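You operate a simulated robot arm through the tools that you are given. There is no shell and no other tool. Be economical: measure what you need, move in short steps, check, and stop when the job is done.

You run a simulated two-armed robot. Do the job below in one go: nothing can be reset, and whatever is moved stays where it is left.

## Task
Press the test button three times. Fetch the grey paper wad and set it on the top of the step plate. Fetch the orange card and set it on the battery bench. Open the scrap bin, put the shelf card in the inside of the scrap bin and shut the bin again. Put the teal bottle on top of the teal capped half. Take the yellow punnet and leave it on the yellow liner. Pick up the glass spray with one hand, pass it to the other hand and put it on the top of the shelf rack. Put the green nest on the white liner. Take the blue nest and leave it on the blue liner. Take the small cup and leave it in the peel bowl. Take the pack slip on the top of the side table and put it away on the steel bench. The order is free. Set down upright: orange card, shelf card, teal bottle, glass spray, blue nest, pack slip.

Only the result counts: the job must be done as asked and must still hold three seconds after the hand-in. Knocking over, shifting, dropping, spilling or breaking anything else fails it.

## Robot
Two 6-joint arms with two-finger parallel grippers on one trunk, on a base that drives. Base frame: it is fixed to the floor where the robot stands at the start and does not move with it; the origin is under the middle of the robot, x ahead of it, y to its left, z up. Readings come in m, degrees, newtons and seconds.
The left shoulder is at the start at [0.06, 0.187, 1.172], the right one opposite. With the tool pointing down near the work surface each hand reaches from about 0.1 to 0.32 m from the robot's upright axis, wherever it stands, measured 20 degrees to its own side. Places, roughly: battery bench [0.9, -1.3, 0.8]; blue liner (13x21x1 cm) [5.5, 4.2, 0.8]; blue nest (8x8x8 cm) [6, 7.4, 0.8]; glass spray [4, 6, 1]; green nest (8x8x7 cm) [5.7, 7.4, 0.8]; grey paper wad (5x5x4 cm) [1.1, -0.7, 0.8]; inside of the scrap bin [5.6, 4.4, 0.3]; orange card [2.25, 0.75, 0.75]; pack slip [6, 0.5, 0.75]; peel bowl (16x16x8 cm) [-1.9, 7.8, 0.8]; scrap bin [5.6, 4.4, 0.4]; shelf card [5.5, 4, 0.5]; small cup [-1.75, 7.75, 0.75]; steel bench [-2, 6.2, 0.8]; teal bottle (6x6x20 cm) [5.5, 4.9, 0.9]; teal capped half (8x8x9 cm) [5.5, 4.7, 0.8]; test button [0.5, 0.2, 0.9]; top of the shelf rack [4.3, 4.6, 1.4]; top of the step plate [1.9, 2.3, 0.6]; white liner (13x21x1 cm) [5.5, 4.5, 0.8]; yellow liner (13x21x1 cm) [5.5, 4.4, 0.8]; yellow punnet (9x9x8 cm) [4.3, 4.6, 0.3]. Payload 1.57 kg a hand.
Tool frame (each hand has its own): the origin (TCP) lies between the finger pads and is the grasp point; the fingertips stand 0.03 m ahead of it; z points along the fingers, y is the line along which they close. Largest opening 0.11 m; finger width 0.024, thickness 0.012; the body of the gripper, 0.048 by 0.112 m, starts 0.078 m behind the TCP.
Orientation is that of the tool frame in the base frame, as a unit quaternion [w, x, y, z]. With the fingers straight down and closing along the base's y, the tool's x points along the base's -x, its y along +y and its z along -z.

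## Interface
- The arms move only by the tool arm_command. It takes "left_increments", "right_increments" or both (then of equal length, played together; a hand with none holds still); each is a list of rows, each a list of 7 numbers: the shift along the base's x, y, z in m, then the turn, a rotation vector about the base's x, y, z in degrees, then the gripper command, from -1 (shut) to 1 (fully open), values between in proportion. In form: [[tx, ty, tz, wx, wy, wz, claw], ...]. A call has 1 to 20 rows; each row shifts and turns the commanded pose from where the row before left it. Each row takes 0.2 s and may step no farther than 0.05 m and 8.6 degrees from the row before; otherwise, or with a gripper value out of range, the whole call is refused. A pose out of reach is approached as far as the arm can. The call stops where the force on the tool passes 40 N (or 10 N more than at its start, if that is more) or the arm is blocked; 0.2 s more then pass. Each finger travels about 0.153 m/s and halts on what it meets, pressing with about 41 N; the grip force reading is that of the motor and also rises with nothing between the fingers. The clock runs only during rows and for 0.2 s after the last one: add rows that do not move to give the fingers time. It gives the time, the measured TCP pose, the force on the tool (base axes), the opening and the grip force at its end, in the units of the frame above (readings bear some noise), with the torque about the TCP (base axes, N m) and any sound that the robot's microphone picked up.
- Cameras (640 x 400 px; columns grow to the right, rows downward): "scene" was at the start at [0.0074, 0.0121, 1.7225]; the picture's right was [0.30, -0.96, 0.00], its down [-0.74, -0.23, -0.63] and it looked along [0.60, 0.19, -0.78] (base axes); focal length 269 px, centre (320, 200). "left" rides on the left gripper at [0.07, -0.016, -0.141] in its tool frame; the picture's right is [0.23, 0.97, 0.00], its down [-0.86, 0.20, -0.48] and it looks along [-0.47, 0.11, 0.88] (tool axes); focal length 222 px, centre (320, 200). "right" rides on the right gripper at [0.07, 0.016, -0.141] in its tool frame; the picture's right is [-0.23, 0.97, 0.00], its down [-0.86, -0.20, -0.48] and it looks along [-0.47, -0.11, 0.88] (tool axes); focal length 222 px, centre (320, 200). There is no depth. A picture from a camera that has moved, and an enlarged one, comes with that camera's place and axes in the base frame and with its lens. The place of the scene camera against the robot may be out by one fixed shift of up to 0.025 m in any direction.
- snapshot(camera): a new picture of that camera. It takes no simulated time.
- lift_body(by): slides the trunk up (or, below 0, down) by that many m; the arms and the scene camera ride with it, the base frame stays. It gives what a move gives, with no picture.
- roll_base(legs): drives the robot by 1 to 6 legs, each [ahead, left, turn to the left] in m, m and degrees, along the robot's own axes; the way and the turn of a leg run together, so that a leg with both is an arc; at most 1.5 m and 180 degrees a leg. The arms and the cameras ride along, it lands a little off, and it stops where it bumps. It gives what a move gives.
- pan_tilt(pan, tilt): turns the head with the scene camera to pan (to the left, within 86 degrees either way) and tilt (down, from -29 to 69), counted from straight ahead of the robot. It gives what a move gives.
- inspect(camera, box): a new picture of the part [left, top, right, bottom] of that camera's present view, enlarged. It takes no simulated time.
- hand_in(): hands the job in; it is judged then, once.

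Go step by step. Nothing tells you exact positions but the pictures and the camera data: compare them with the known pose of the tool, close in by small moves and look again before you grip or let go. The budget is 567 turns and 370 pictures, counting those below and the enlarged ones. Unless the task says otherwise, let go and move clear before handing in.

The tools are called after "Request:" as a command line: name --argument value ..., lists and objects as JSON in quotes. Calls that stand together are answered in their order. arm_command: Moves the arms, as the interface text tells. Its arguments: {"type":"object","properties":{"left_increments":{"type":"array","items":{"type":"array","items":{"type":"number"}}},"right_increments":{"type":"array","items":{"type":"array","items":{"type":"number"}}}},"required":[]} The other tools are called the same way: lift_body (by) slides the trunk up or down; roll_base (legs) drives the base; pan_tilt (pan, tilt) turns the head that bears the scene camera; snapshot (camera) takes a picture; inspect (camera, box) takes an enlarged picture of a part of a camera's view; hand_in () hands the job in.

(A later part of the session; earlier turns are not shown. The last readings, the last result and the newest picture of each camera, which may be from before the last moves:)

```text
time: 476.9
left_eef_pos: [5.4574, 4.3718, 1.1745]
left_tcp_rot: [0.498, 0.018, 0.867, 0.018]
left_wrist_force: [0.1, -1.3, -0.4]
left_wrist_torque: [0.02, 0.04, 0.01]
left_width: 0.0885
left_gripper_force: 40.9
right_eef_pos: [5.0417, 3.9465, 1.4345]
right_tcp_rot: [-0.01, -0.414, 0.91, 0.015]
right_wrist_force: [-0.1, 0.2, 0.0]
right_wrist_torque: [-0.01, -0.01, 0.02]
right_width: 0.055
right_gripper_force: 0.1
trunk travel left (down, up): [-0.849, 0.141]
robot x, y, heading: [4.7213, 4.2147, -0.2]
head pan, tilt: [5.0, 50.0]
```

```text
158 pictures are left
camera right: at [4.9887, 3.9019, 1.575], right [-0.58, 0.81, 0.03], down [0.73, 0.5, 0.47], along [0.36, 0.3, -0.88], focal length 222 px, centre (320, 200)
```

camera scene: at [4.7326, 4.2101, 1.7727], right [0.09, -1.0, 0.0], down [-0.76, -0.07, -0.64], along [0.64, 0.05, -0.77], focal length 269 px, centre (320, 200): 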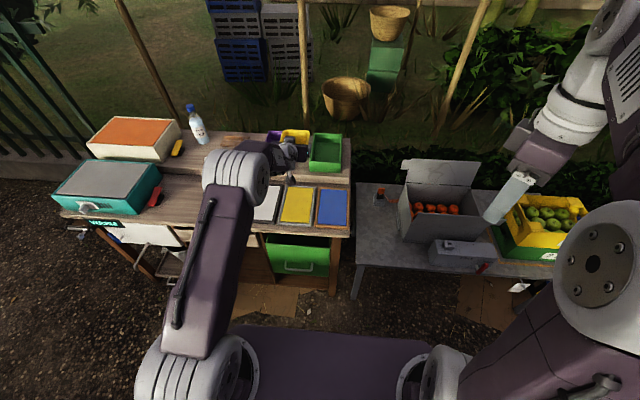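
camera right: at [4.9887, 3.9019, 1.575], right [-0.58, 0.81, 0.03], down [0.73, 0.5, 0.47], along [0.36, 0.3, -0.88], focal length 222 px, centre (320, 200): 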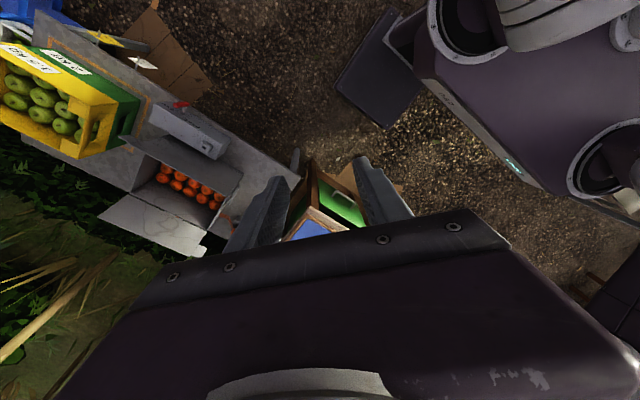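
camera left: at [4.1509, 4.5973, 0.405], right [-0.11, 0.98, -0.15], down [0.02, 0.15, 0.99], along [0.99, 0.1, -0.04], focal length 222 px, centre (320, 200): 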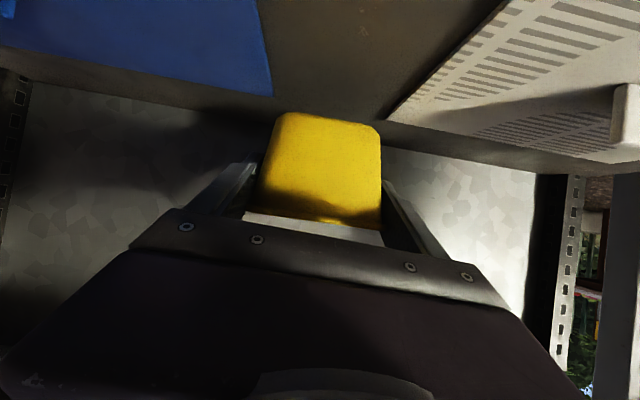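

Zoom to fix the yellow liner's centre, then lower part-way.

Request:
inspect --camera "scene" --box '[230, 120, 360, 240]'

Request:
lift_body --by -0.2

Request:
inspect --camera "scene" --box '[220, 100, 380, 240]'

Request:
snapshot --camera "left"

```text
3.33 times, centred on (295, 180) of scene
camera zoom: at [4.7326, 4.2101, 1.7727], right [0.09, -1.0, 0.0], down [-0.76, -0.07, -0.64], along [0.64, 0.05, -0.77], focal length 896 px, centre (403, 267)
```

zoom: 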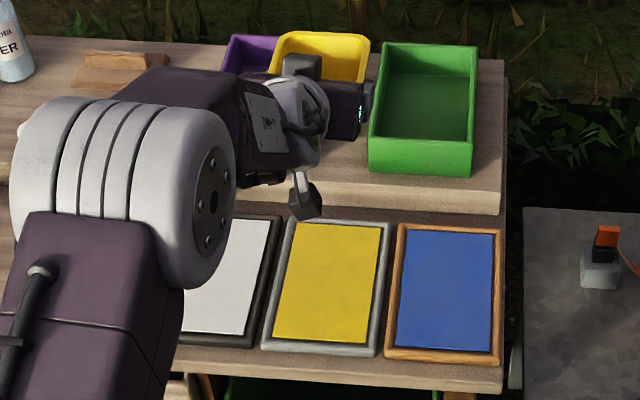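

```text
time: 479.1
left_eef_pos: [5.4571, 4.371, 0.9758]
left_tcp_rot: [0.498, 0.017, 0.867, 0.019]
left_wrist_force: [-0.3, -0.7, -1.0]
left_wrist_torque: [0.0, 0.04, -0.03]
left_width: 0.0884
left_gripper_force: 41.0
right_eef_pos: [5.043, 3.9455, 1.2343]
right_tcp_rot: [-0.01, -0.414, 0.91, 0.015]
right_wrist_force: [0.5, 0.4, 0.2]
right_wrist_torque: [0.0, -0.04, 0.01]
right_width: 0.0546
right_gripper_force: 0.0
trunk travel left (down, up): [-0.649, 0.341]
robot x, y, heading: [4.7155, 4.2126, 0.2]
head pan, tilt: [5.0, 50.0]
```

```text
2.86 times, centred on (300, 170) of scene
camera zoom: at [4.7324, 4.2096, 1.5727], right [0.09, -1.0, 0.0], down [-0.76, -0.07, -0.64], along [0.64, 0.06, -0.77], focal length 768 px, centre (377, 286)
```

zoom: 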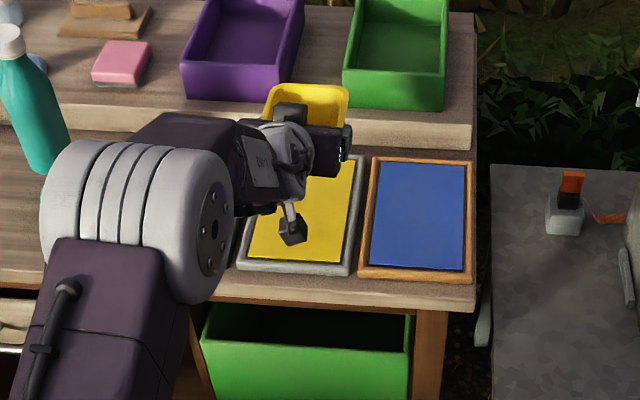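

```text
155 pictures are left
camera left: at [5.3001, 4.3556, 0.9852], right [-0.1, 0.98, -0.15], down [0.02, 0.15, 0.99], along [0.99, 0.1, -0.04], focal length 222 px, centre (320, 200)
```

left: 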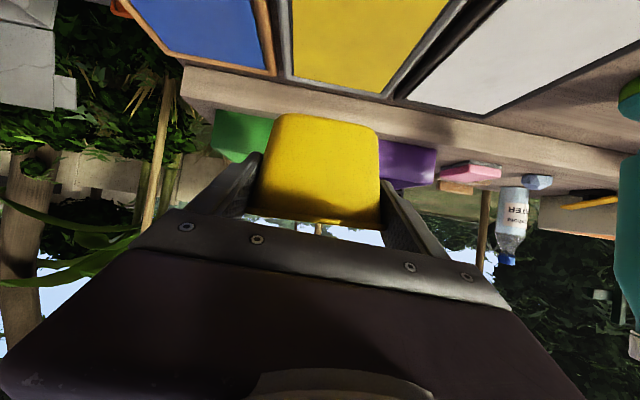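

Liner centre ≈ (5.496, 4.383). Nudge the base and lower.

Request:
roll_base --legs '[[0.013, 0.012, 0]]'

Request:
lift_body --by -0.085

Request:
inspect --camera "scene" --box '[220, 100, 380, 240]'

Request:
snapshot --camera "left"

```text
time: 479.9
left_eef_pos: [5.4688, 4.3821, 0.9768]
left_tcp_rot: [0.499, 0.019, 0.866, 0.019]
left_wrist_force: [0.0, -1.0, 0.0]
left_wrist_torque: [0.05, 0.0, 0.02]
left_width: 0.0885
left_gripper_force: 41.0
right_eef_pos: [5.0526, 3.9547, 1.2344]
right_tcp_rot: [-0.009, -0.413, 0.91, 0.016]
right_wrist_force: [-0.9, -1.6, 0.8]
right_wrist_torque: [0.01, -0.04, 0.01]
right_width: 0.0552
right_gripper_force: 0.0
trunk travel left (down, up): [-0.649, 0.341]
robot x, y, heading: [4.734, 4.2241, -0.0]
head pan, tilt: [5.0, 50.0]
```

```text
time: 481.1
left_eef_pos: [5.4706, 4.3818, 0.8905]
left_tcp_rot: [0.497, 0.018, 0.867, 0.018]
left_wrist_force: [0.1, 0.2, -1.0]
left_wrist_torque: [0.01, -0.02, 0.02]
left_width: 0.0884
left_gripper_force: 41.2
right_eef_pos: [5.0558, 3.9565, 1.1513]
right_tcp_rot: [-0.01, -0.413, 0.91, 0.015]
right_wrist_force: [-0.3, -0.1, -0.8]
right_wrist_torque: [-0.04, -0.03, 0.0]
right_width: 0.0552
right_gripper_force: 0.1
trunk travel left (down, up): [-0.564, 0.426]
robot x, y, heading: [4.7376, 4.2229, -0.2]
head pan, tilt: [5.0, 50.0]
```

```text
2.86 times, centred on (300, 170) of scene
camera zoom: at [4.7454, 4.2215, 1.4877], right [0.09, -1.0, 0.0], down [-0.76, -0.07, -0.64], along [0.64, 0.05, -0.77], focal length 768 px, centre (377, 286)
```

zoom: 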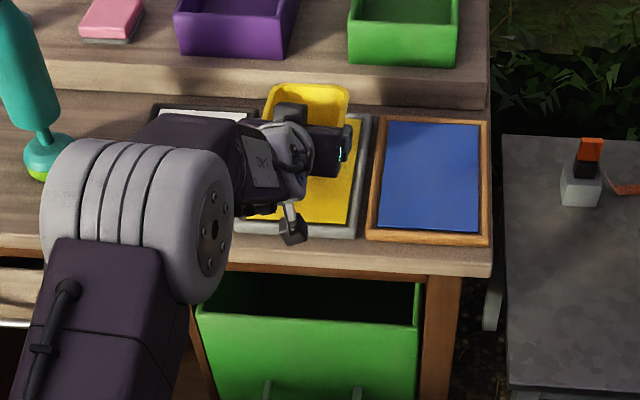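

```text
153 pictures are left
camera left: at [5.3131, 4.3672, 0.9002], right [-0.1, 0.98, -0.15], down [0.02, 0.15, 0.99], along [0.99, 0.1, -0.04], focal length 222 px, centre (320, 200)
```

left: 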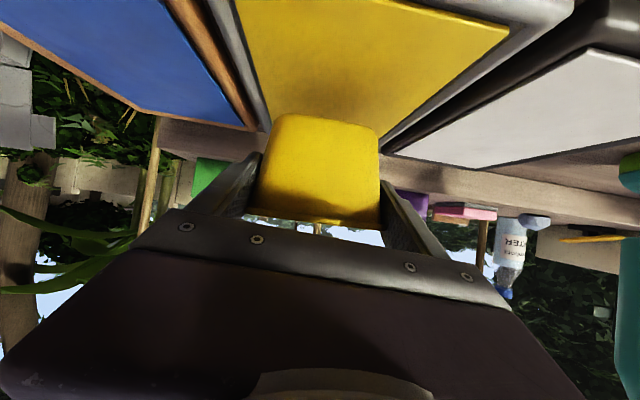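

Lower to contact in small steps.

Request:
lift_body --by -0.012

Request:
lift_body --by -0.006

Request:
lift_body --by -0.005

```text
time: 481.7
left_eef_pos: [5.4695, 4.3824, 0.8773]
left_tcp_rot: [0.498, 0.018, 0.867, 0.018]
left_wrist_force: [-0.6, -0.7, -1.1]
left_wrist_torque: [-0.01, 0.0, 0.0]
left_width: 0.0885
left_gripper_force: 40.9
right_eef_pos: [5.0542, 3.9577, 1.1368]
right_tcp_rot: [-0.01, -0.413, 0.91, 0.014]
right_wrist_force: [-0.7, -0.8, 1.4]
right_wrist_torque: [-0.01, 0.0, 0.01]
right_width: 0.0551
right_gripper_force: 0.0
trunk travel left (down, up): [-0.552, 0.438]
robot x, y, heading: [4.7301, 4.2239, -0.1]
head pan, tilt: [5.0, 50.0]
```

```text
time: 482.2
left_eef_pos: [5.4694, 4.383, 0.8725]
left_tcp_rot: [0.498, 0.017, 0.867, 0.019]
left_wrist_force: [-0.5, 0.2, -0.2]
left_wrist_torque: [0.0, 0.03, 0.02]
left_width: 0.0885
left_gripper_force: 40.9
right_eef_pos: [5.0553, 3.9568, 1.1308]
right_tcp_rot: [-0.009, -0.413, 0.911, 0.015]
right_wrist_force: [-0.3, -0.2, 0.4]
right_wrist_torque: [-0.01, -0.01, -0.04]
right_width: 0.055
right_gripper_force: 0.0
trunk travel left (down, up): [-0.546, 0.444]
robot x, y, heading: [4.7321, 4.2246, -0.3]
head pan, tilt: [5.0, 50.0]
```

```text
time: 482.8
left_eef_pos: [5.4716, 4.383, 0.8673]
left_tcp_rot: [0.498, 0.018, 0.867, 0.018]
left_wrist_force: [0.6, 0.0, -0.9]
left_wrist_torque: [-0.02, 0.04, 0.0]
left_width: 0.0882
left_gripper_force: 40.9
right_eef_pos: [5.0538, 3.9564, 1.127]
right_tcp_rot: [-0.01, -0.413, 0.911, 0.014]
right_wrist_force: [0.5, 0.0, 0.8]
right_wrist_torque: [0.0, 0.02, 0.0]
right_width: 0.055
right_gripper_force: 0.0
trunk travel left (down, up): [-0.541, 0.449]
robot x, y, heading: [4.7343, 4.2233, -0.2]
head pan, tilt: [5.0, 50.0]
```

Request:
lift_body --by -0.005

Request:
lift_body --by -0.005

Request:
lift_body --by -0.005

```text
time: 483.3
left_eef_pos: [5.4704, 4.3826, 0.8653]
left_tcp_rot: [0.5, 0.018, 0.866, 0.019]
left_wrist_force: [1.0, -0.7, 6.8]
left_wrist_torque: [0.24, -0.04, -0.04]
left_width: 0.0887
left_gripper_force: 41.1
right_eef_pos: [5.0547, 3.956, 1.1213]
right_tcp_rot: [-0.011, -0.413, 0.911, 0.015]
right_wrist_force: [-0.8, 0.5, 0.3]
right_wrist_torque: [0.0, 0.07, -0.04]
right_width: 0.0551
right_gripper_force: 0.1
trunk travel left (down, up): [-0.536, 0.454]
robot x, y, heading: [4.7322, 4.2233, -0.2]
head pan, tilt: [5.0, 50.0]
```

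```text
time: 483.8
left_eef_pos: [5.4713, 4.3813, 0.8638]
left_tcp_rot: [0.502, 0.018, 0.865, 0.02]
left_wrist_force: [5.0, 0.0, 23.5]
left_wrist_torque: [0.56, 0.16, -0.03]
left_width: 0.0886
left_gripper_force: 40.9
right_eef_pos: [5.0521, 3.957, 1.1173]
right_tcp_rot: [-0.009, -0.413, 0.911, 0.014]
right_wrist_force: [0.2, 0.2, -0.1]
right_wrist_torque: [0.03, 0.0, -0.02]
right_width: 0.055
right_gripper_force: 0.0
trunk travel left (down, up): [-0.531, 0.459]
robot x, y, heading: [4.7343, 4.2278, -0.1]
head pan, tilt: [5.0, 50.0]
```

```text
time: 484.4
left_eef_pos: [5.4681, 4.3825, 0.8595]
left_tcp_rot: [0.503, 0.018, 0.864, 0.019]
left_wrist_force: [-1.0, -0.5, 30.2]
left_wrist_torque: [0.29, 0.4, 0.04]
left_width: 0.0883
left_gripper_force: 41.4
right_eef_pos: [5.0504, 3.9563, 1.1124]
right_tcp_rot: [-0.006, -0.412, 0.911, 0.014]
right_wrist_force: [0.2, 0.9, 0.6]
right_wrist_torque: [0.0, 0.02, -0.02]
right_width: 0.0549
right_gripper_force: 0.0
trunk travel left (down, up): [-0.526, 0.464]
robot x, y, heading: [4.7332, 4.227, -0.1]
head pan, tilt: [5.0, 50.0]
```

Contact. Ease up 8 mm, open, and withdraw straight back by the base.

Request:
lift_body --by 0.009

Request:
arm_command --left_increments '[[0, 0, 0, 0, 0, 0, 0.8], [0, 0, 0, 0, 0, 0, 1], [0, 0, 0, 0, 0, 0, 1]]'

Request:
snapshot --camera "left"

```text
time: 484.9
left_eef_pos: [5.4682, 4.3816, 0.8596]
left_tcp_rot: [0.495, 0.018, 0.868, 0.018]
left_wrist_force: [0.6, -0.8, 7.3]
left_wrist_torque: [0.13, 0.11, -0.01]
left_width: 0.0887
left_gripper_force: 41.0
right_eef_pos: [5.0539, 3.9563, 1.1204]
right_tcp_rot: [-0.009, -0.413, 0.91, 0.016]
right_wrist_force: [0.3, -0.5, 0.2]
right_wrist_torque: [0.0, 0.01, -0.01]
right_width: 0.055
right_gripper_force: 0.0
trunk travel left (down, up): [-0.535, 0.455]
robot x, y, heading: [4.7308, 4.2243, -0.2]
head pan, tilt: [5.0, 50.0]
```

```text
time: 485.8
left_eef_pos: [5.4717, 4.3823, 0.8607]
left_tcp_rot: [0.497, 0.018, 0.867, 0.018]
left_wrist_force: [0.2, -0.8, 0.7]
left_wrist_torque: [0.02, 0.03, -0.01]
left_width: 0.1101
left_gripper_force: 0.0
right_eef_pos: [5.0556, 3.9577, 1.1211]
right_tcp_rot: [-0.011, -0.413, 0.911, 0.015]
right_wrist_force: [0.4, 0.0, 0.0]
right_wrist_torque: [0.01, -0.02, 0.02]
right_width: 0.0548
right_gripper_force: 0.0
trunk travel left (down, up): [-0.535, 0.455]
robot x, y, heading: [4.7321, 4.2288, -0.1]
head pan, tilt: [5.0, 50.0]
```

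```text
152 pictures are left
camera left: at [5.3129, 4.3671, 0.8709], right [-0.1, 0.98, -0.15], down [0.02, 0.15, 0.99], along [0.99, 0.1, -0.04], focal length 222 px, centre (320, 200)
```

left: 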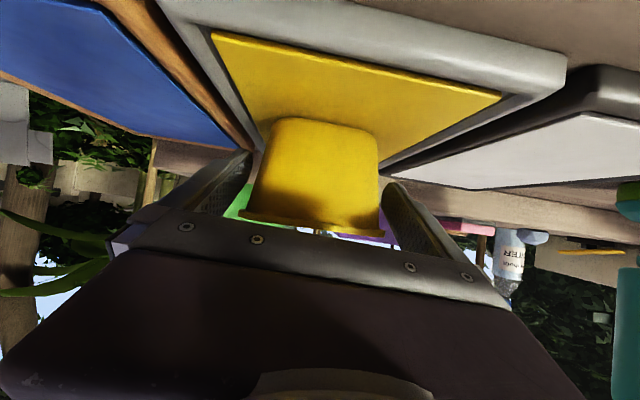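

Request:
roll_base --legs '[[-0.12, 0, 0]]'

Request:
snapshot --camera "left"

Request:
snapshot --camera "scene"

```text
time: 487.2
left_eef_pos: [5.3904, 4.3604, 0.8602]
left_tcp_rot: [0.498, 0.029, 0.867, 0.013]
left_wrist_force: [0.4, -0.2, -1.1]
left_wrist_torque: [-0.02, -0.01, 0.01]
left_width: 0.1101
left_gripper_force: 0.0
right_eef_pos: [4.9659, 3.9436, 1.1195]
right_tcp_rot: [-0.011, -0.402, 0.915, 0.016]
right_wrist_force: [-0.9, -0.6, 0.0]
right_wrist_torque: [0.01, 0.06, 0.01]
right_width: 0.0551
right_gripper_force: 0.0
trunk travel left (down, up): [-0.535, 0.455]
robot x, y, heading: [4.6471, 4.2213, -1.5]
head pan, tilt: [5.0, 50.0]
stopped in leg 1: the robot was blocked; the commanded pose is now the measured one
```

```text
151 pictures are left
camera left: at [5.2328, 4.3477, 0.87], right [-0.08, 0.99, -0.15], down [0.03, 0.15, 0.99], along [1.0, 0.07, -0.04], focal length 222 px, centre (320, 200)
```

left: 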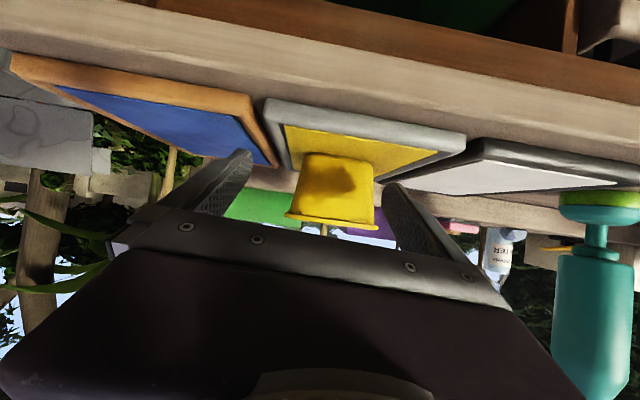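

```text
150 pictures are left
camera scene: at [4.663, 4.2148, 1.4586], right [0.06, -1.0, 0.0], down [-0.77, -0.05, -0.64], along [0.64, 0.04, -0.77], focal length 269 px, centre (320, 200)
```

scene: 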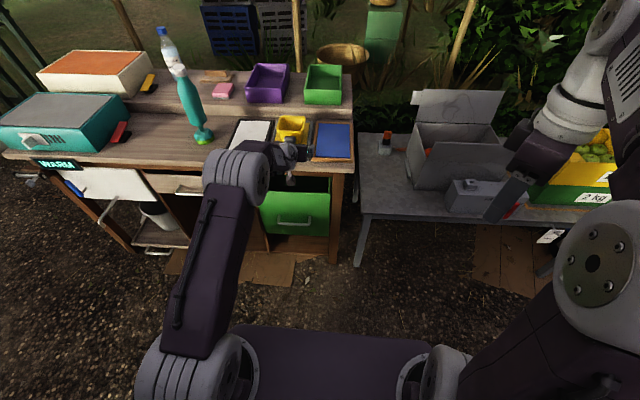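

The rear touched the rack, but the fingers are already clear of the punnet. Raise the trunk, then slide to the south.

Request:
lift_body --by 0.3

Request:
roll_base --legs '[[0.03, 0, 1.5], [0, -0.6, 0]]'

Request:
pan_tilt --pan 25 --tilt 40

Request:
snapshot --camera "scene"

Request:
inspect --camera "scene" --box '[220, 100, 420, 260]'

```text
time: 490.2
left_eef_pos: [5.3891, 4.3606, 1.1611]
left_tcp_rot: [0.497, 0.028, 0.867, 0.013]
left_wrist_force: [0.8, 0.1, -0.8]
left_wrist_torque: [-0.03, -0.03, -0.02]
left_width: 0.1099
left_gripper_force: 0.1
right_eef_pos: [4.9645, 3.9454, 1.4202]
right_tcp_rot: [-0.01, -0.403, 0.915, 0.015]
right_wrist_force: [-0.5, 0.6, -0.2]
right_wrist_torque: [0.0, 0.01, 0.02]
right_width: 0.0549
right_gripper_force: 0.1
trunk travel left (down, up): [-0.835, 0.155]
robot x, y, heading: [4.6522, 4.2185, -1.4]
head pan, tilt: [5.0, 50.0]
```

```text
time: 494.0
left_eef_pos: [5.4161, 3.7786, 1.1607]
left_tcp_rot: [0.498, 0.016, 0.867, 0.019]
left_wrist_force: [-0.2, 0.0, 0.0]
left_wrist_torque: [0.02, 0.01, 0.02]
left_width: 0.11
left_gripper_force: 0.0
right_eef_pos: [5.0028, 3.3542, 1.4232]
right_tcp_rot: [-0.011, -0.414, 0.91, 0.015]
right_wrist_force: [0.6, 0.2, -0.1]
right_wrist_torque: [0.01, -0.02, -0.03]
right_width: 0.055
right_gripper_force: 0.1
trunk travel left (down, up): [-0.835, 0.155]
robot x, y, heading: [4.683, 3.6212, 0.3]
head pan, tilt: [5.0, 50.0]
```

```text
time: 494.8
left_eef_pos: [5.4159, 3.7784, 1.1615]
left_tcp_rot: [0.497, 0.017, 0.867, 0.019]
left_wrist_force: [0.1, -0.1, 0.0]
left_wrist_torque: [0.01, 0.01, 0.01]
left_width: 0.11
left_gripper_force: 0.0
right_eef_pos: [5.0017, 3.352, 1.4192]
right_tcp_rot: [-0.01, -0.414, 0.91, 0.015]
right_wrist_force: [-0.7, 0.3, 0.8]
right_wrist_torque: [0.01, 0.01, 0.03]
right_width: 0.0551
right_gripper_force: 0.0
trunk travel left (down, up): [-0.835, 0.155]
robot x, y, heading: [4.6809, 3.6179, -0.0]
head pan, tilt: [25.0, 40.0]
```

```text
149 pictures are left
camera scene: at [4.6916, 3.6442, 1.7728], right [0.42, -0.91, 0.0], down [-0.58, -0.27, -0.77], along [0.69, 0.32, -0.64], focal length 269 px, centre (320, 200)
```

scene: 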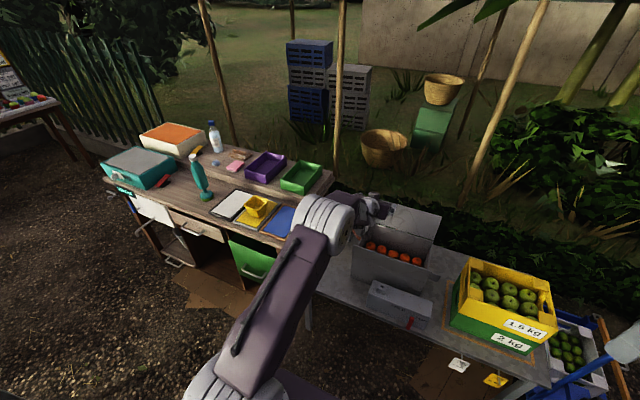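

```text
2.50 times, centred on (320, 180) of scene
camera zoom: at [4.6916, 3.6442, 1.7728], right [0.42, -0.91, 0.0], down [-0.58, -0.27, -0.77], along [0.69, 0.32, -0.64], focal length 672 px, centre (320, 250)
```

zoom: 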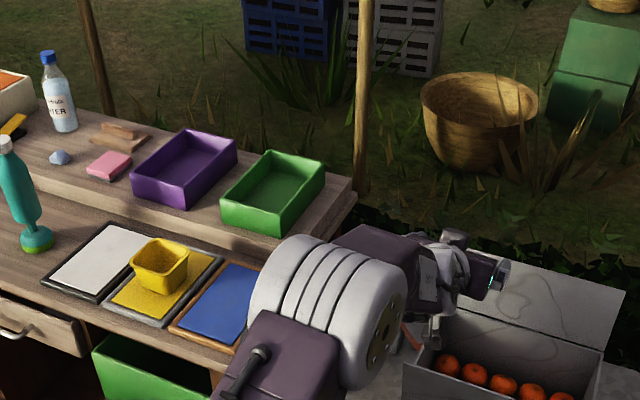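

The punnet sits on the yellow liner, and the bottle looks upright. Now the nests to the north: restore both hands to vertical/yaw 0, turn north and drive through the corridor.

Request:
arm_command --left_increments '[[-0.03, 0, 0.02, 0, 7.5, 0, 0.5], [-0.03, 0, 0.02, 0, 7.5, 0, 0.5], [-0.03, 0, 0.02, 0, 7.5, 0, 0.5], [-0.03, 0, 0.02, 0, 7.5, 0, 0.5], [-0.03, 0, 0.02, 0, 7.5, 0, 0.5], [-0.03, 0, 0.02, 0, 7.5, 0, 0.5], [-0.03, 0, 0.02, 0, 7.5, 0, 0.5], [-0.02, 0, 0.02, 0, 7.5, 0, 0.5]]' --right_increments '[[0.01, 0, 0, 0, 0, -8.1, 0.5], [0.01, 0, 0, 0, 0, -8.1, 0.5], [0.01, 0, 0, 0, 0, -8.1, 0.5], [0.01, 0, 0, 0, 0, -8.1, 0.5], [0, 0, 0, 0, 0, -8.1, 0.5], [0, 0, 0, 0, 0, -8.1, 0.5], [0, 0, 0, 0, 0, 0, 0.5], [0, 0, 0, 0, 0, 0, 0.5]]'

Request:
roll_base --legs '[[-0.05, 0, 0], [0, 0, 90]]'

Request:
pan_tilt --pan 0 --tilt 28

Request:
snapshot --camera "scene"

```text
time: 496.6
left_eef_pos: [5.2241, 3.7957, 1.3013]
left_tcp_rot: [0.077, 0.019, 0.996, 0.045]
left_wrist_force: [-0.3, -0.1, -0.2]
left_wrist_torque: [-0.03, 0.0, 0.02]
left_width: 0.0825
left_gripper_force: 0.1
left hand out of reach, approached as far as the arm can: row 1, 2, 3
right_eef_pos: [5.0419, 3.3527, 1.4194]
right_tcp_rot: [-0.003, -0.002, 1.0, 0.017]
right_wrist_force: [1.0, 0.4, -1.1]
right_wrist_torque: [0.0, 0.01, 0.02]
right_width: 0.0824
right_gripper_force: 0.0
trunk travel left (down, up): [-0.835, 0.155]
robot x, y, heading: [4.6816, 3.621, -0.2]
head pan, tilt: [25.0, 40.0]
```

```text
time: 501.4
left_eef_pos: [4.4529, 4.1626, 1.3018]
left_tcp_rot: [0.023, -0.69, 0.718, 0.085]
left_wrist_force: [0.1, 0.6, 0.2]
left_wrist_torque: [0.01, 0.01, 0.01]
left_width: 0.0823
left_gripper_force: 0.1
right_eef_pos: [4.8982, 3.9808, 1.4197]
right_tcp_rot: [0.014, 0.709, -0.705, -0.01]
right_wrist_force: [-0.3, 0.1, -0.1]
right_wrist_torque: [0.02, 0.03, -0.01]
right_width: 0.0826
right_gripper_force: 0.1
trunk travel left (down, up): [-0.835, 0.155]
robot x, y, heading: [4.6281, 3.6206, 89.8]
head pan, tilt: [25.0, 40.0]
```

```text
time: 502.2
left_eef_pos: [4.4537, 4.1629, 1.3017]
left_tcp_rot: [0.023, -0.69, 0.718, 0.086]
left_wrist_force: [-0.6, 0.3, 0.0]
left_wrist_torque: [0.0, 0.03, -0.01]
left_width: 0.0825
left_gripper_force: 0.0
right_eef_pos: [4.8958, 3.9808, 1.4194]
right_tcp_rot: [0.015, 0.709, -0.705, -0.01]
right_wrist_force: [0.0, -0.9, 0.3]
right_wrist_torque: [-0.03, -0.01, 0.0]
right_width: 0.0824
right_gripper_force: 0.0
trunk travel left (down, up): [-0.835, 0.155]
robot x, y, heading: [4.628, 3.62, 90.3]
head pan, tilt: [0.0, 28.0]
```

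```text
147 pictures are left
camera scene: at [4.6241, 3.6404, 1.7913], right [1.0, 0.0, 0.0], down [0.0, -0.47, -0.88], along [0.0, 0.88, -0.47], focal length 269 px, centre (320, 200)
```

scene: 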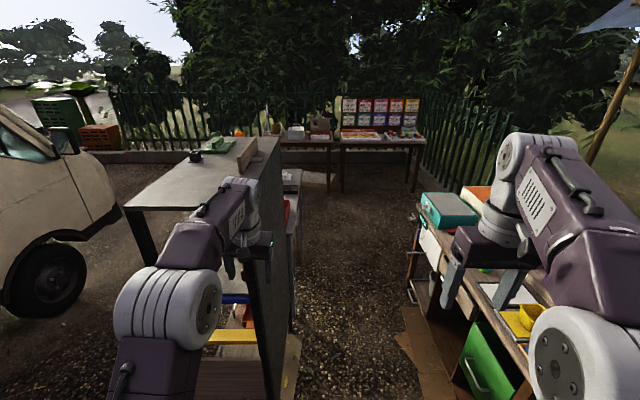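

Raise fully, shift right to x≈4.97 and drive north through the corridor.

Request:
lift_body --by 0.15

Request:
roll_base --legs '[[0, -0.33, -0.3], [1.3, 0, 0]]'

Request:
snapshot --camera "scene"

```text
time: 504.0
left_eef_pos: [4.4529, 4.1637, 1.4524]
left_tcp_rot: [0.023, -0.69, 0.718, 0.086]
left_wrist_force: [0.5, 0.5, -0.8]
left_wrist_torque: [0.01, 0.01, 0.03]
left_width: 0.0825
left_gripper_force: 0.0
right_eef_pos: [4.8965, 3.9824, 1.5695]
right_tcp_rot: [0.014, 0.709, -0.705, -0.01]
right_wrist_force: [0.0, 0.0, -0.5]
right_wrist_torque: [0.02, -0.01, 0.03]
right_width: 0.0826
right_gripper_force: 0.2
trunk travel left (down, up): [-0.985, 0.005]
robot x, y, heading: [4.6285, 3.6208, 90.0]
head pan, tilt: [0.0, 28.0]
```

```text
time: 512.3
left_eef_pos: [4.7865, 5.4559, 1.4524]
left_tcp_rot: [0.023, -0.688, 0.72, 0.087]
left_wrist_force: [0.8, -0.6, 0.5]
left_wrist_torque: [0.0, 0.03, 0.02]
left_width: 0.0823
left_gripper_force: 0.1
right_eef_pos: [5.2288, 5.2736, 1.5704]
right_tcp_rot: [0.014, 0.708, -0.706, -0.01]
right_wrist_force: [0.1, 0.7, 0.5]
right_wrist_torque: [-0.01, 0.01, -0.01]
right_width: 0.0825
right_gripper_force: 0.1
trunk travel left (down, up): [-0.985, 0.005]
robot x, y, heading: [4.9601, 4.9119, 89.9]
head pan, tilt: [0.0, 28.0]
```

```text
146 pictures are left
camera scene: at [4.9567, 4.9321, 1.9414], right [1.0, 0.0, 0.0], down [0.0, -0.47, -0.88], along [0.0, 0.88, -0.47], focal length 269 px, centre (320, 200)
```

scene: 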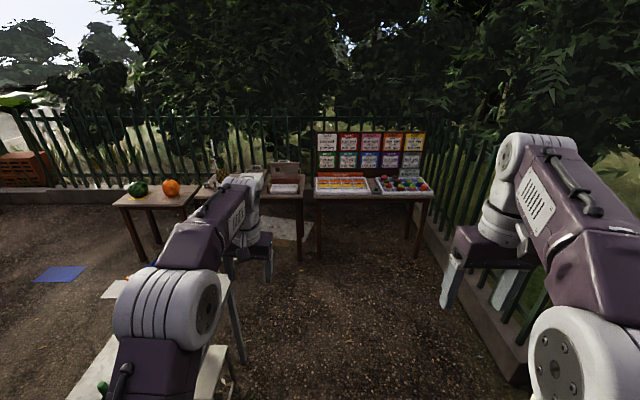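

The seed-stand table is ahead. Zoom to find the nests.

Request:
inspect --camera "scene" --box '[300, 110, 450, 220]'

```text
3.64 times, centred on (375, 165) of scene
camera zoom: at [4.9567, 4.9321, 1.9414], right [1.0, 0.0, 0.0], down [0.0, -0.47, -0.88], along [0.0, 0.88, -0.47], focal length 978 px, centre (120, 327)
```

zoom: 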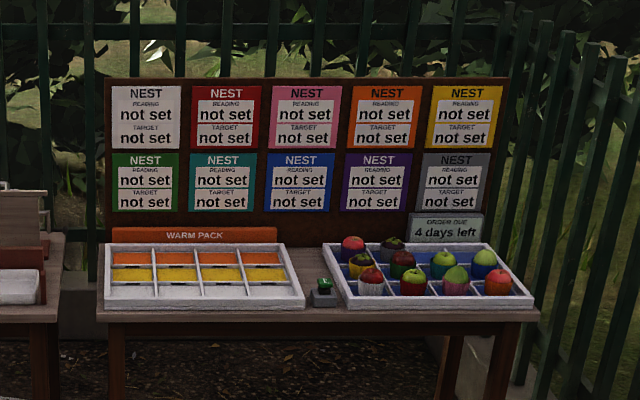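

Drive closer and look down on the tray.

Request:
roll_base --legs '[[1.4, 0, 0], [0, -0.85, 0], [0.3, 0, 0]]'

Request:
pan_tilt --pan 0 --tilt 50

Request:
snapshot --camera "scene"

Request:
inspect --camera "scene" --box '[240, 80, 440, 210]'

```text
time: 525.1
left_eef_pos: [5.6815, 7.143, 1.4543]
left_tcp_rot: [0.025, -0.679, 0.728, 0.086]
left_wrist_force: [0.4, -0.1, -0.2]
left_wrist_torque: [-0.02, 0.0, -0.04]
left_width: 0.0826
left_gripper_force: 0.0
right_eef_pos: [6.1182, 6.9506, 1.5701]
right_tcp_rot: [-0.014, -0.699, 0.714, 0.012]
right_wrist_force: [0.4, -0.2, -0.9]
right_wrist_torque: [0.07, 0.03, -0.02]
right_width: 0.0826
right_gripper_force: 0.2
trunk travel left (down, up): [-0.985, 0.005]
robot x, y, heading: [5.8411, 6.5982, 88.2]
head pan, tilt: [0.0, 28.0]
```

```text
time: 525.9
left_eef_pos: [5.6804, 7.147, 1.4509]
left_tcp_rot: [0.024, -0.68, 0.728, 0.085]
left_wrist_force: [0.8, 0.1, 0.0]
left_wrist_torque: [-0.04, -0.02, 0.03]
left_width: 0.0825
left_gripper_force: 0.0
right_eef_pos: [6.117, 6.9535, 1.5696]
right_tcp_rot: [-0.015, -0.7, 0.714, 0.009]
right_wrist_force: [0.3, 0.5, -0.6]
right_wrist_torque: [0.01, 0.0, -0.04]
right_width: 0.0824
right_gripper_force: 0.2
trunk travel left (down, up): [-0.985, 0.005]
robot x, y, heading: [5.8404, 6.5995, 88.6]
head pan, tilt: [0.0, 50.0]
```

```text
144 pictures are left
camera scene: at [5.8366, 6.6062, 1.9087], right [1.0, -0.03, 0.0], down [-0.02, -0.77, -0.64], along [0.02, 0.64, -0.77], focal length 269 px, centre (320, 200)
```

scene: 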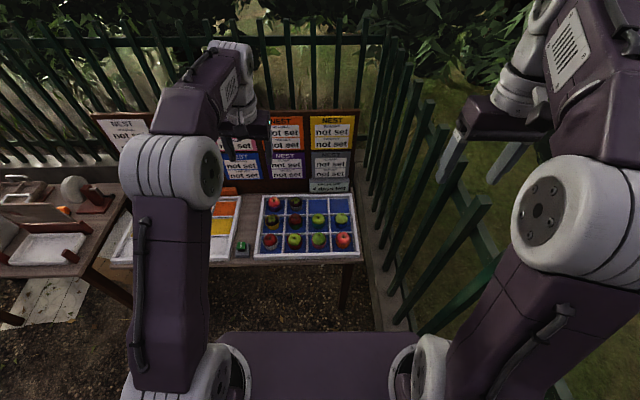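

```text
3.08 times, centred on (340, 145) of scene
camera zoom: at [5.8366, 6.6062, 1.9087], right [1.0, -0.03, 0.0], down [-0.02, -0.77, -0.64], along [0.02, 0.64, -0.77], focal length 827 px, centre (258, 369)
```

zoom: 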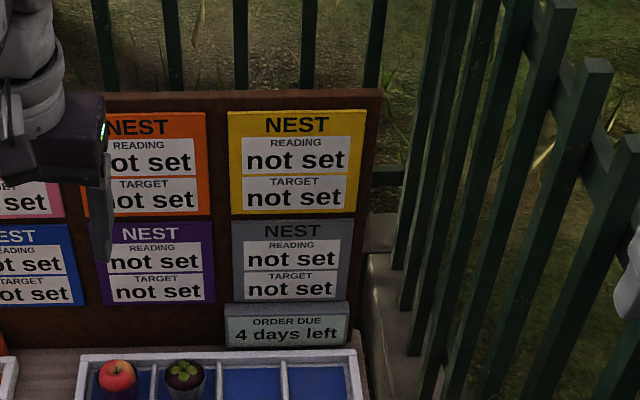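

Request:
inspect --camera "scene" --box '[235, 180, 375, 270]'

Request:
snapshot --camera "left"

```text
4.44 times, centred on (305, 225) of scene
camera zoom: at [5.8366, 6.6062, 1.9087], right [1.0, -0.03, 0.0], down [-0.02, -0.77, -0.64], along [0.02, 0.64, -0.77], focal length 1195 px, centre (387, 89)
```

zoom: 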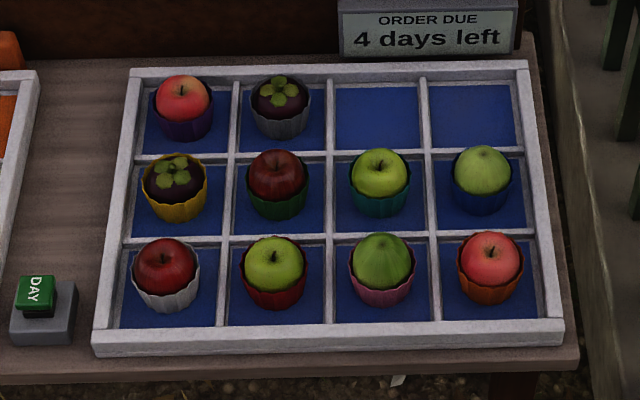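

```text
141 pictures are left
camera left: at [5.7023, 7.0548, 1.5783], right [-0.98, -0.17, 0.05], down [-0.1, 0.78, 0.62], along [-0.15, 0.6, -0.78], focal length 222 px, centre (320, 200)
```

left: 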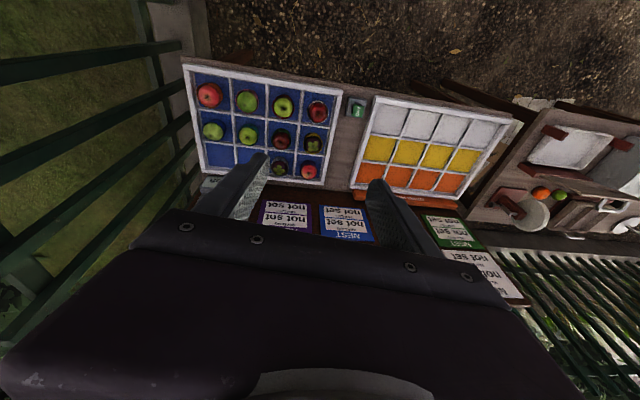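

Identified: blue-cup nest (light-green fruit) at about (5.953, 7.348) and dark-green-cup nest (red apple) at about (5.733, 7.354). Approach and level the left hand.

Request:
roll_base --legs '[[0.22, 0, 1.4]]'

Request:
arm_command --left_increments '[[0, -0.02, 0, -4.5, -2.3, 0, 0.65], [0, -0.02, 0, -4.4, -2.3, 0, 0.65], [0, -0.02, 0, 0, 0, 0, 0.65]]' --right_increments '[[0, 0, 0, 0.5, -1.9, 0, 0.65], [0, 0, 0, 0, 0, 0, 0.65], [0, 0, 0, 0, 0, 0, 0.65]]'

Request:
lift_body --by -0.25

Request:
snapshot --camera "left"

Request:
snapshot --camera "right"

```text
time: 527.6
left_eef_pos: [5.6674, 7.3557, 1.4553]
left_tcp_rot: [0.025, -0.69, 0.718, 0.087]
left_wrist_force: [0.5, -0.7, -0.1]
left_wrist_torque: [0.04, 0.01, -0.01]
left_width: 0.0826
left_gripper_force: 0.0
right_eef_pos: [6.1118, 7.1754, 1.572]
right_tcp_rot: [0.013, 0.71, -0.704, -0.013]
right_wrist_force: [0.8, -0.6, 0.7]
right_wrist_torque: [0.05, 0.0, 0.01]
right_width: 0.0827
right_gripper_force: 0.1
trunk travel left (down, up): [-0.985, 0.005]
robot x, y, heading: [5.8429, 6.8198, 90.0]
head pan, tilt: [0.0, 50.0]
```

```text
time: 528.4
left_eef_pos: [5.6676, 7.3016, 1.4538]
left_tcp_rot: [-0.002, -0.693, 0.721, 0.003]
left_wrist_force: [-0.2, -0.5, 0.5]
left_wrist_torque: [0.01, 0.03, -0.02]
left_width: 0.0907
left_gripper_force: 0.2
right_eef_pos: [6.1107, 7.1794, 1.5712]
right_tcp_rot: [-0.001, 0.71, -0.705, -0.003]
right_wrist_force: [-1.1, 0.4, -0.1]
right_wrist_torque: [0.01, 0.0, -0.02]
right_width: 0.0908
right_gripper_force: 0.1
trunk travel left (down, up): [-0.985, 0.005]
robot x, y, heading: [5.8435, 6.8185, 90.0]
head pan, tilt: [0.0, 50.0]
```

```text
time: 531.0
left_eef_pos: [5.6675, 7.3029, 1.2038]
left_tcp_rot: [-0.001, -0.693, 0.721, 0.003]
left_wrist_force: [0.0, -0.4, -0.6]
left_wrist_torque: [-0.03, 0.05, 0.01]
left_width: 0.0908
left_gripper_force: 0.0
right_eef_pos: [6.1104, 7.1817, 1.3212]
right_tcp_rot: [-0.001, 0.71, -0.704, -0.001]
right_wrist_force: [0.0, 0.2, -1.0]
right_wrist_torque: [-0.02, 0.01, 0.02]
right_width: 0.0905
right_gripper_force: 0.0
trunk travel left (down, up): [-0.735, 0.255]
robot x, y, heading: [5.8419, 6.8167, 90.0]
head pan, tilt: [0.0, 50.0]
```

```text
140 pictures are left
camera left: at [5.6819, 7.232, 1.3431], right [-0.98, -0.19, 0.01], down [-0.16, 0.86, 0.48], along [-0.1, 0.47, -0.88], focal length 222 px, centre (320, 200)
```

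left: 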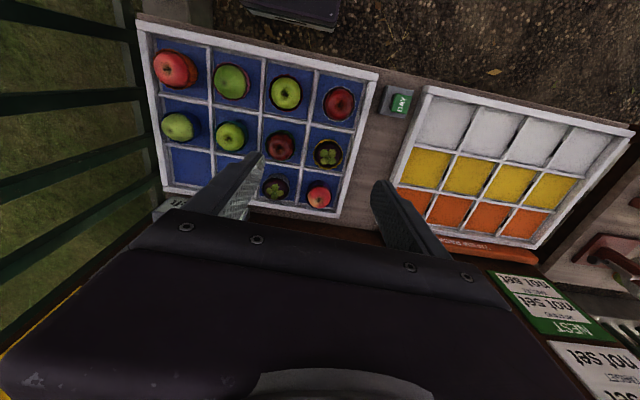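

```text
139 pictures are left
camera right: at [6.0958, 7.1115, 1.4598], right [-0.98, 0.22, 0.0], down [0.19, 0.86, 0.48], along [0.1, 0.47, -0.88], focal length 222 px, centre (320, 200)
```

right: 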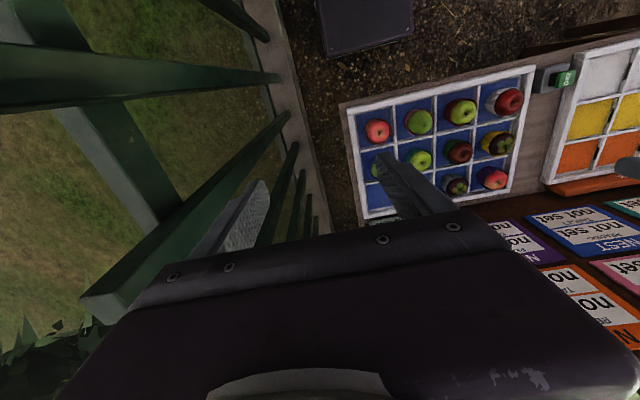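

Refined: green (5.735, 7.363), blue (5.958, 7.356). Move both hands above their nests.

Request:
arm_command --left_increments '[[0.014, 0.012, 0, 0, 0, 0, 0.65], [0.014, 0.012, 0, 0, 0, 0, 0.65], [0.014, 0.012, -0.03, 0, 0, 0, 0.65], [0.014, 0.012, -0.04, 0, 0, 0, 0.65], [0.011, 0.011, -0.04, 0, 0, 0, 0.65], [0, 0, -0.03, 0, 0, 0, 0.65]]' --right_increments '[[-0.03, 0.03, -0.02, 0, 0, 0, 0.65], [-0.03, 0.03, -0.02, 0, 0, 0, 0.65], [-0.03, 0.03, -0.02, 0, 0, 0, 0.65], [-0.03, 0.03, -0.02, 0, 0, 0, 0.65], [-0.022, 0.03, -0.02, 0, 0, 0, 0.65], [-0.01, 0.024, -0.04, 0, 0, 0, 0.65]]'

Request:
snapshot --camera "left"

Request:
snapshot --camera "right"

```text
time: 532.4
left_eef_pos: [5.734, 7.3635, 1.0603]
left_tcp_rot: [-0.002, -0.692, 0.722, 0.002]
left_wrist_force: [-0.4, -0.4, -0.1]
left_wrist_torque: [-0.03, 0.01, -0.01]
left_width: 0.0906
left_gripper_force: 0.1
right_eef_pos: [5.9594, 7.3555, 1.1787]
right_tcp_rot: [0.0, 0.71, -0.704, -0.001]
right_wrist_force: [0.0, 0.1, 0.7]
right_wrist_torque: [-0.04, 0.02, -0.06]
right_width: 0.0907
right_gripper_force: 0.0
trunk travel left (down, up): [-0.735, 0.255]
robot x, y, heading: [5.8494, 6.8206, 89.9]
head pan, tilt: [0.0, 50.0]
```

```text
138 pictures are left
camera left: at [5.7494, 7.2921, 1.2016], right [-0.98, -0.19, 0.01], down [-0.16, 0.86, 0.48], along [-0.1, 0.47, -0.88], focal length 222 px, centre (320, 200)
```

left: 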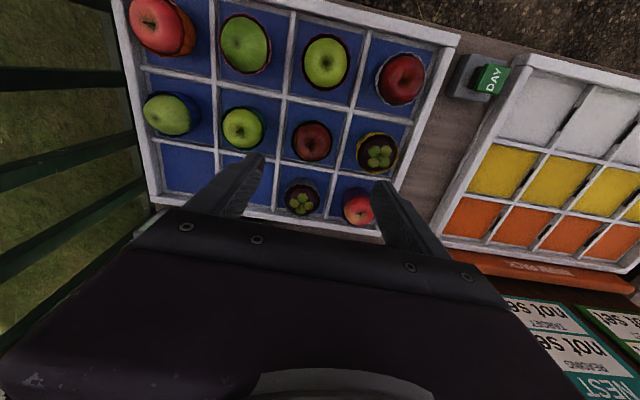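

```text
137 pictures are left
camera right: at [5.9431, 7.2865, 1.3188], right [-0.98, 0.22, 0.0], down [0.19, 0.86, 0.48], along [0.1, 0.47, -0.88], focal length 222 px, centre (320, 200)
```

right: 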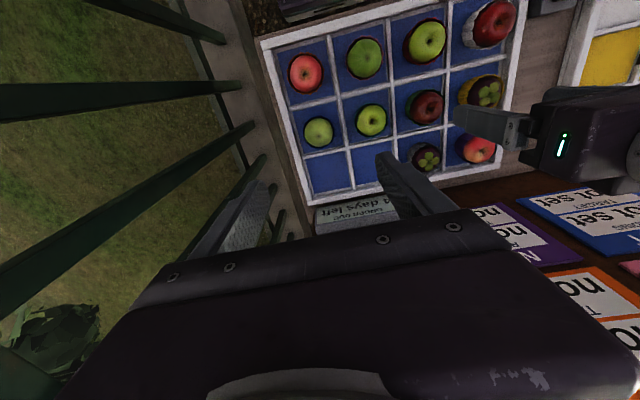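

Adjust and descend to about z 0.95 for a recheck.

Request:
arm_command --left_increments '[[0.005, 0.005, -0.03, 0, 0, 0, 0.65], [0.004, 0.005, -0.03, 0, 0, 0, 0.65], [0, 0, -0.03, 0, 0, 0, 0.65], [0, 0, -0.02, 0, 0, 0, 0.65], [0, 0, 0, 0, 0, 0, 0.65], [0, 0, 0, 0, 0, 0, 0.65]]' --right_increments '[[0.003, 0.008, -0.04, 0, 0, 0, 0.65], [0.002, 0.008, -0.04, 0, 0, 0, 0.65], [0, 0, -0.05, 0, 0, 0, 0.65], [0, 0, -0.05, 0, 0, 0, 0.65], [0, 0, -0.045, 0, 0, 0, 0.65], [0, 0, 0, 0, 0, 0, 0.65]]'

Request:
snapshot --camera "left"

Request:
snapshot --camera "right"

```text
time: 533.8
left_eef_pos: [5.7425, 7.3717, 0.9518]
left_tcp_rot: [-0.001, -0.693, 0.721, 0.002]
left_wrist_force: [0.4, 0.2, 0.7]
left_wrist_torque: [-0.01, 0.02, 0.01]
left_width: 0.0908
left_gripper_force: 0.1
right_eef_pos: [5.9646, 7.3715, 0.9557]
right_tcp_rot: [0.0, 0.71, -0.704, -0.002]
right_wrist_force: [-0.2, 0.4, -0.6]
right_wrist_torque: [0.02, 0.0, -0.02]
right_width: 0.0907
right_gripper_force: 0.1
trunk travel left (down, up): [-0.735, 0.255]
robot x, y, heading: [5.8433, 6.8196, 89.9]
head pan, tilt: [0.0, 50.0]
```

```text
136 pictures are left
camera left: at [5.7568, 7.2996, 1.0927], right [-0.98, -0.19, 0.01], down [-0.16, 0.86, 0.48], along [-0.1, 0.47, -0.88], focal length 222 px, centre (320, 200)
```

left: 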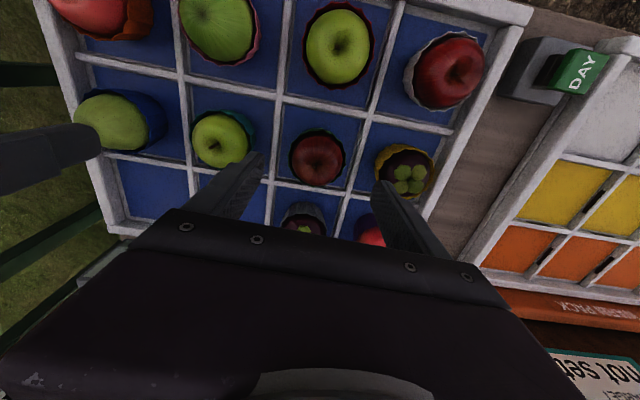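

```text
135 pictures are left
camera right: at [5.9498, 7.3003, 1.0951], right [-0.98, 0.22, 0.0], down [0.19, 0.85, 0.48], along [0.1, 0.47, -0.88], focal length 222 px, centre (320, 200)
```

right: 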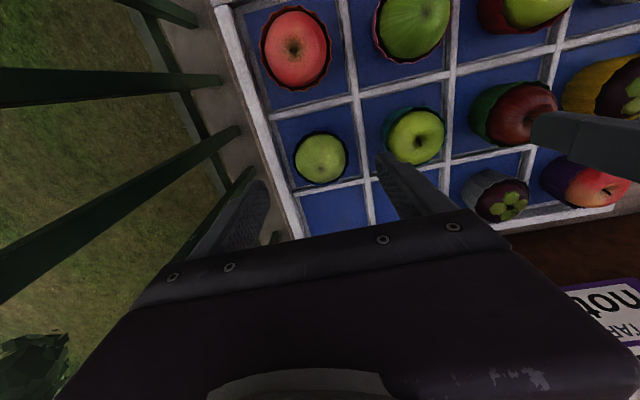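

Both hands are centred. Narrow slightly and descend together to grip at the widest part.

Request:
arm_command --left_increments '[[0.001, -0.001, -0.03, 0, 0, 0, 0.5], [0, 0, -0.03, 0, 0, 0, 0.5], [0, 0, -0.015, 0, 0, 0, 0.5], [0, 0, 0, 0, 0, 0, 0.5]]' --right_increments '[[-0.001, 0, -0.03, 0, 0, 0, 0.5], [0, 0, -0.03, 0, 0, 0, 0.5], [0, 0, -0.018, 0, 0, 0, 0.5], [0, 0, 0, 0, 0, 0, 0.5]]'

Request:
snapshot --camera "left"

Request:
snapshot --camera "right"

```text
time: 534.8
left_eef_pos: [5.7449, 7.372, 0.8773]
left_tcp_rot: [-0.001, -0.693, 0.721, 0.002]
left_wrist_force: [0.8, 0.4, -0.4]
left_wrist_torque: [0.02, 0.0, -0.02]
left_width: 0.0825
left_gripper_force: 0.0
right_eef_pos: [5.9626, 7.3715, 0.8757]
right_tcp_rot: [0.0, 0.71, -0.704, -0.002]
right_wrist_force: [0.5, 0.7, -0.5]
right_wrist_torque: [0.0, -0.01, 0.04]
right_width: 0.0825
right_gripper_force: 0.1
trunk travel left (down, up): [-0.735, 0.255]
robot x, y, heading: [5.8437, 6.819, 90.0]
head pan, tilt: [0.0, 50.0]
```

```text
134 pictures are left
camera left: at [5.758, 7.3006, 1.0175], right [-0.98, -0.19, 0.01], down [-0.16, 0.86, 0.48], along [-0.1, 0.47, -0.88], focal length 222 px, centre (320, 200)
```

left: 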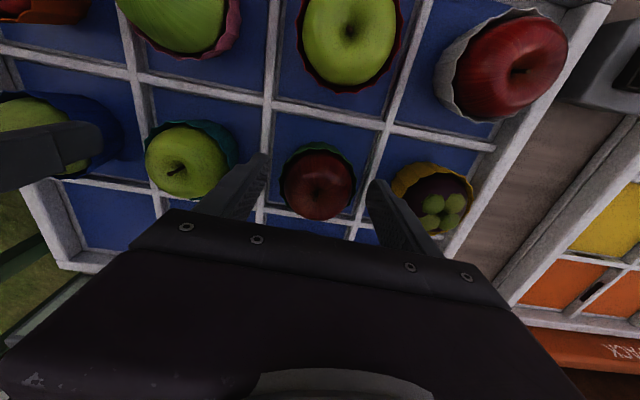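

```text
133 pictures are left
camera right: at [5.9481, 7.3007, 1.0156], right [-0.98, 0.22, 0.0], down [0.19, 0.85, 0.48], along [0.1, 0.47, -0.88], focal length 222 px, centre (320, 200)
```

right: 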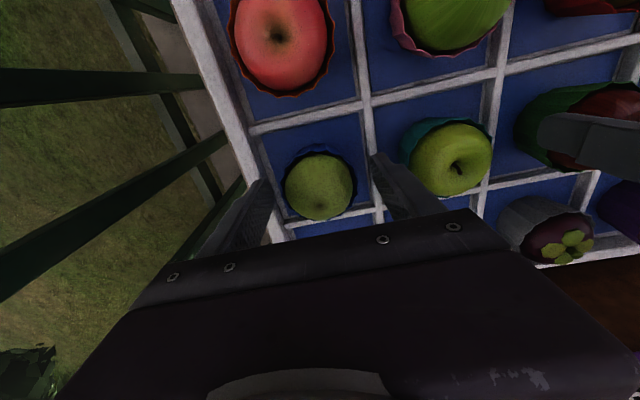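

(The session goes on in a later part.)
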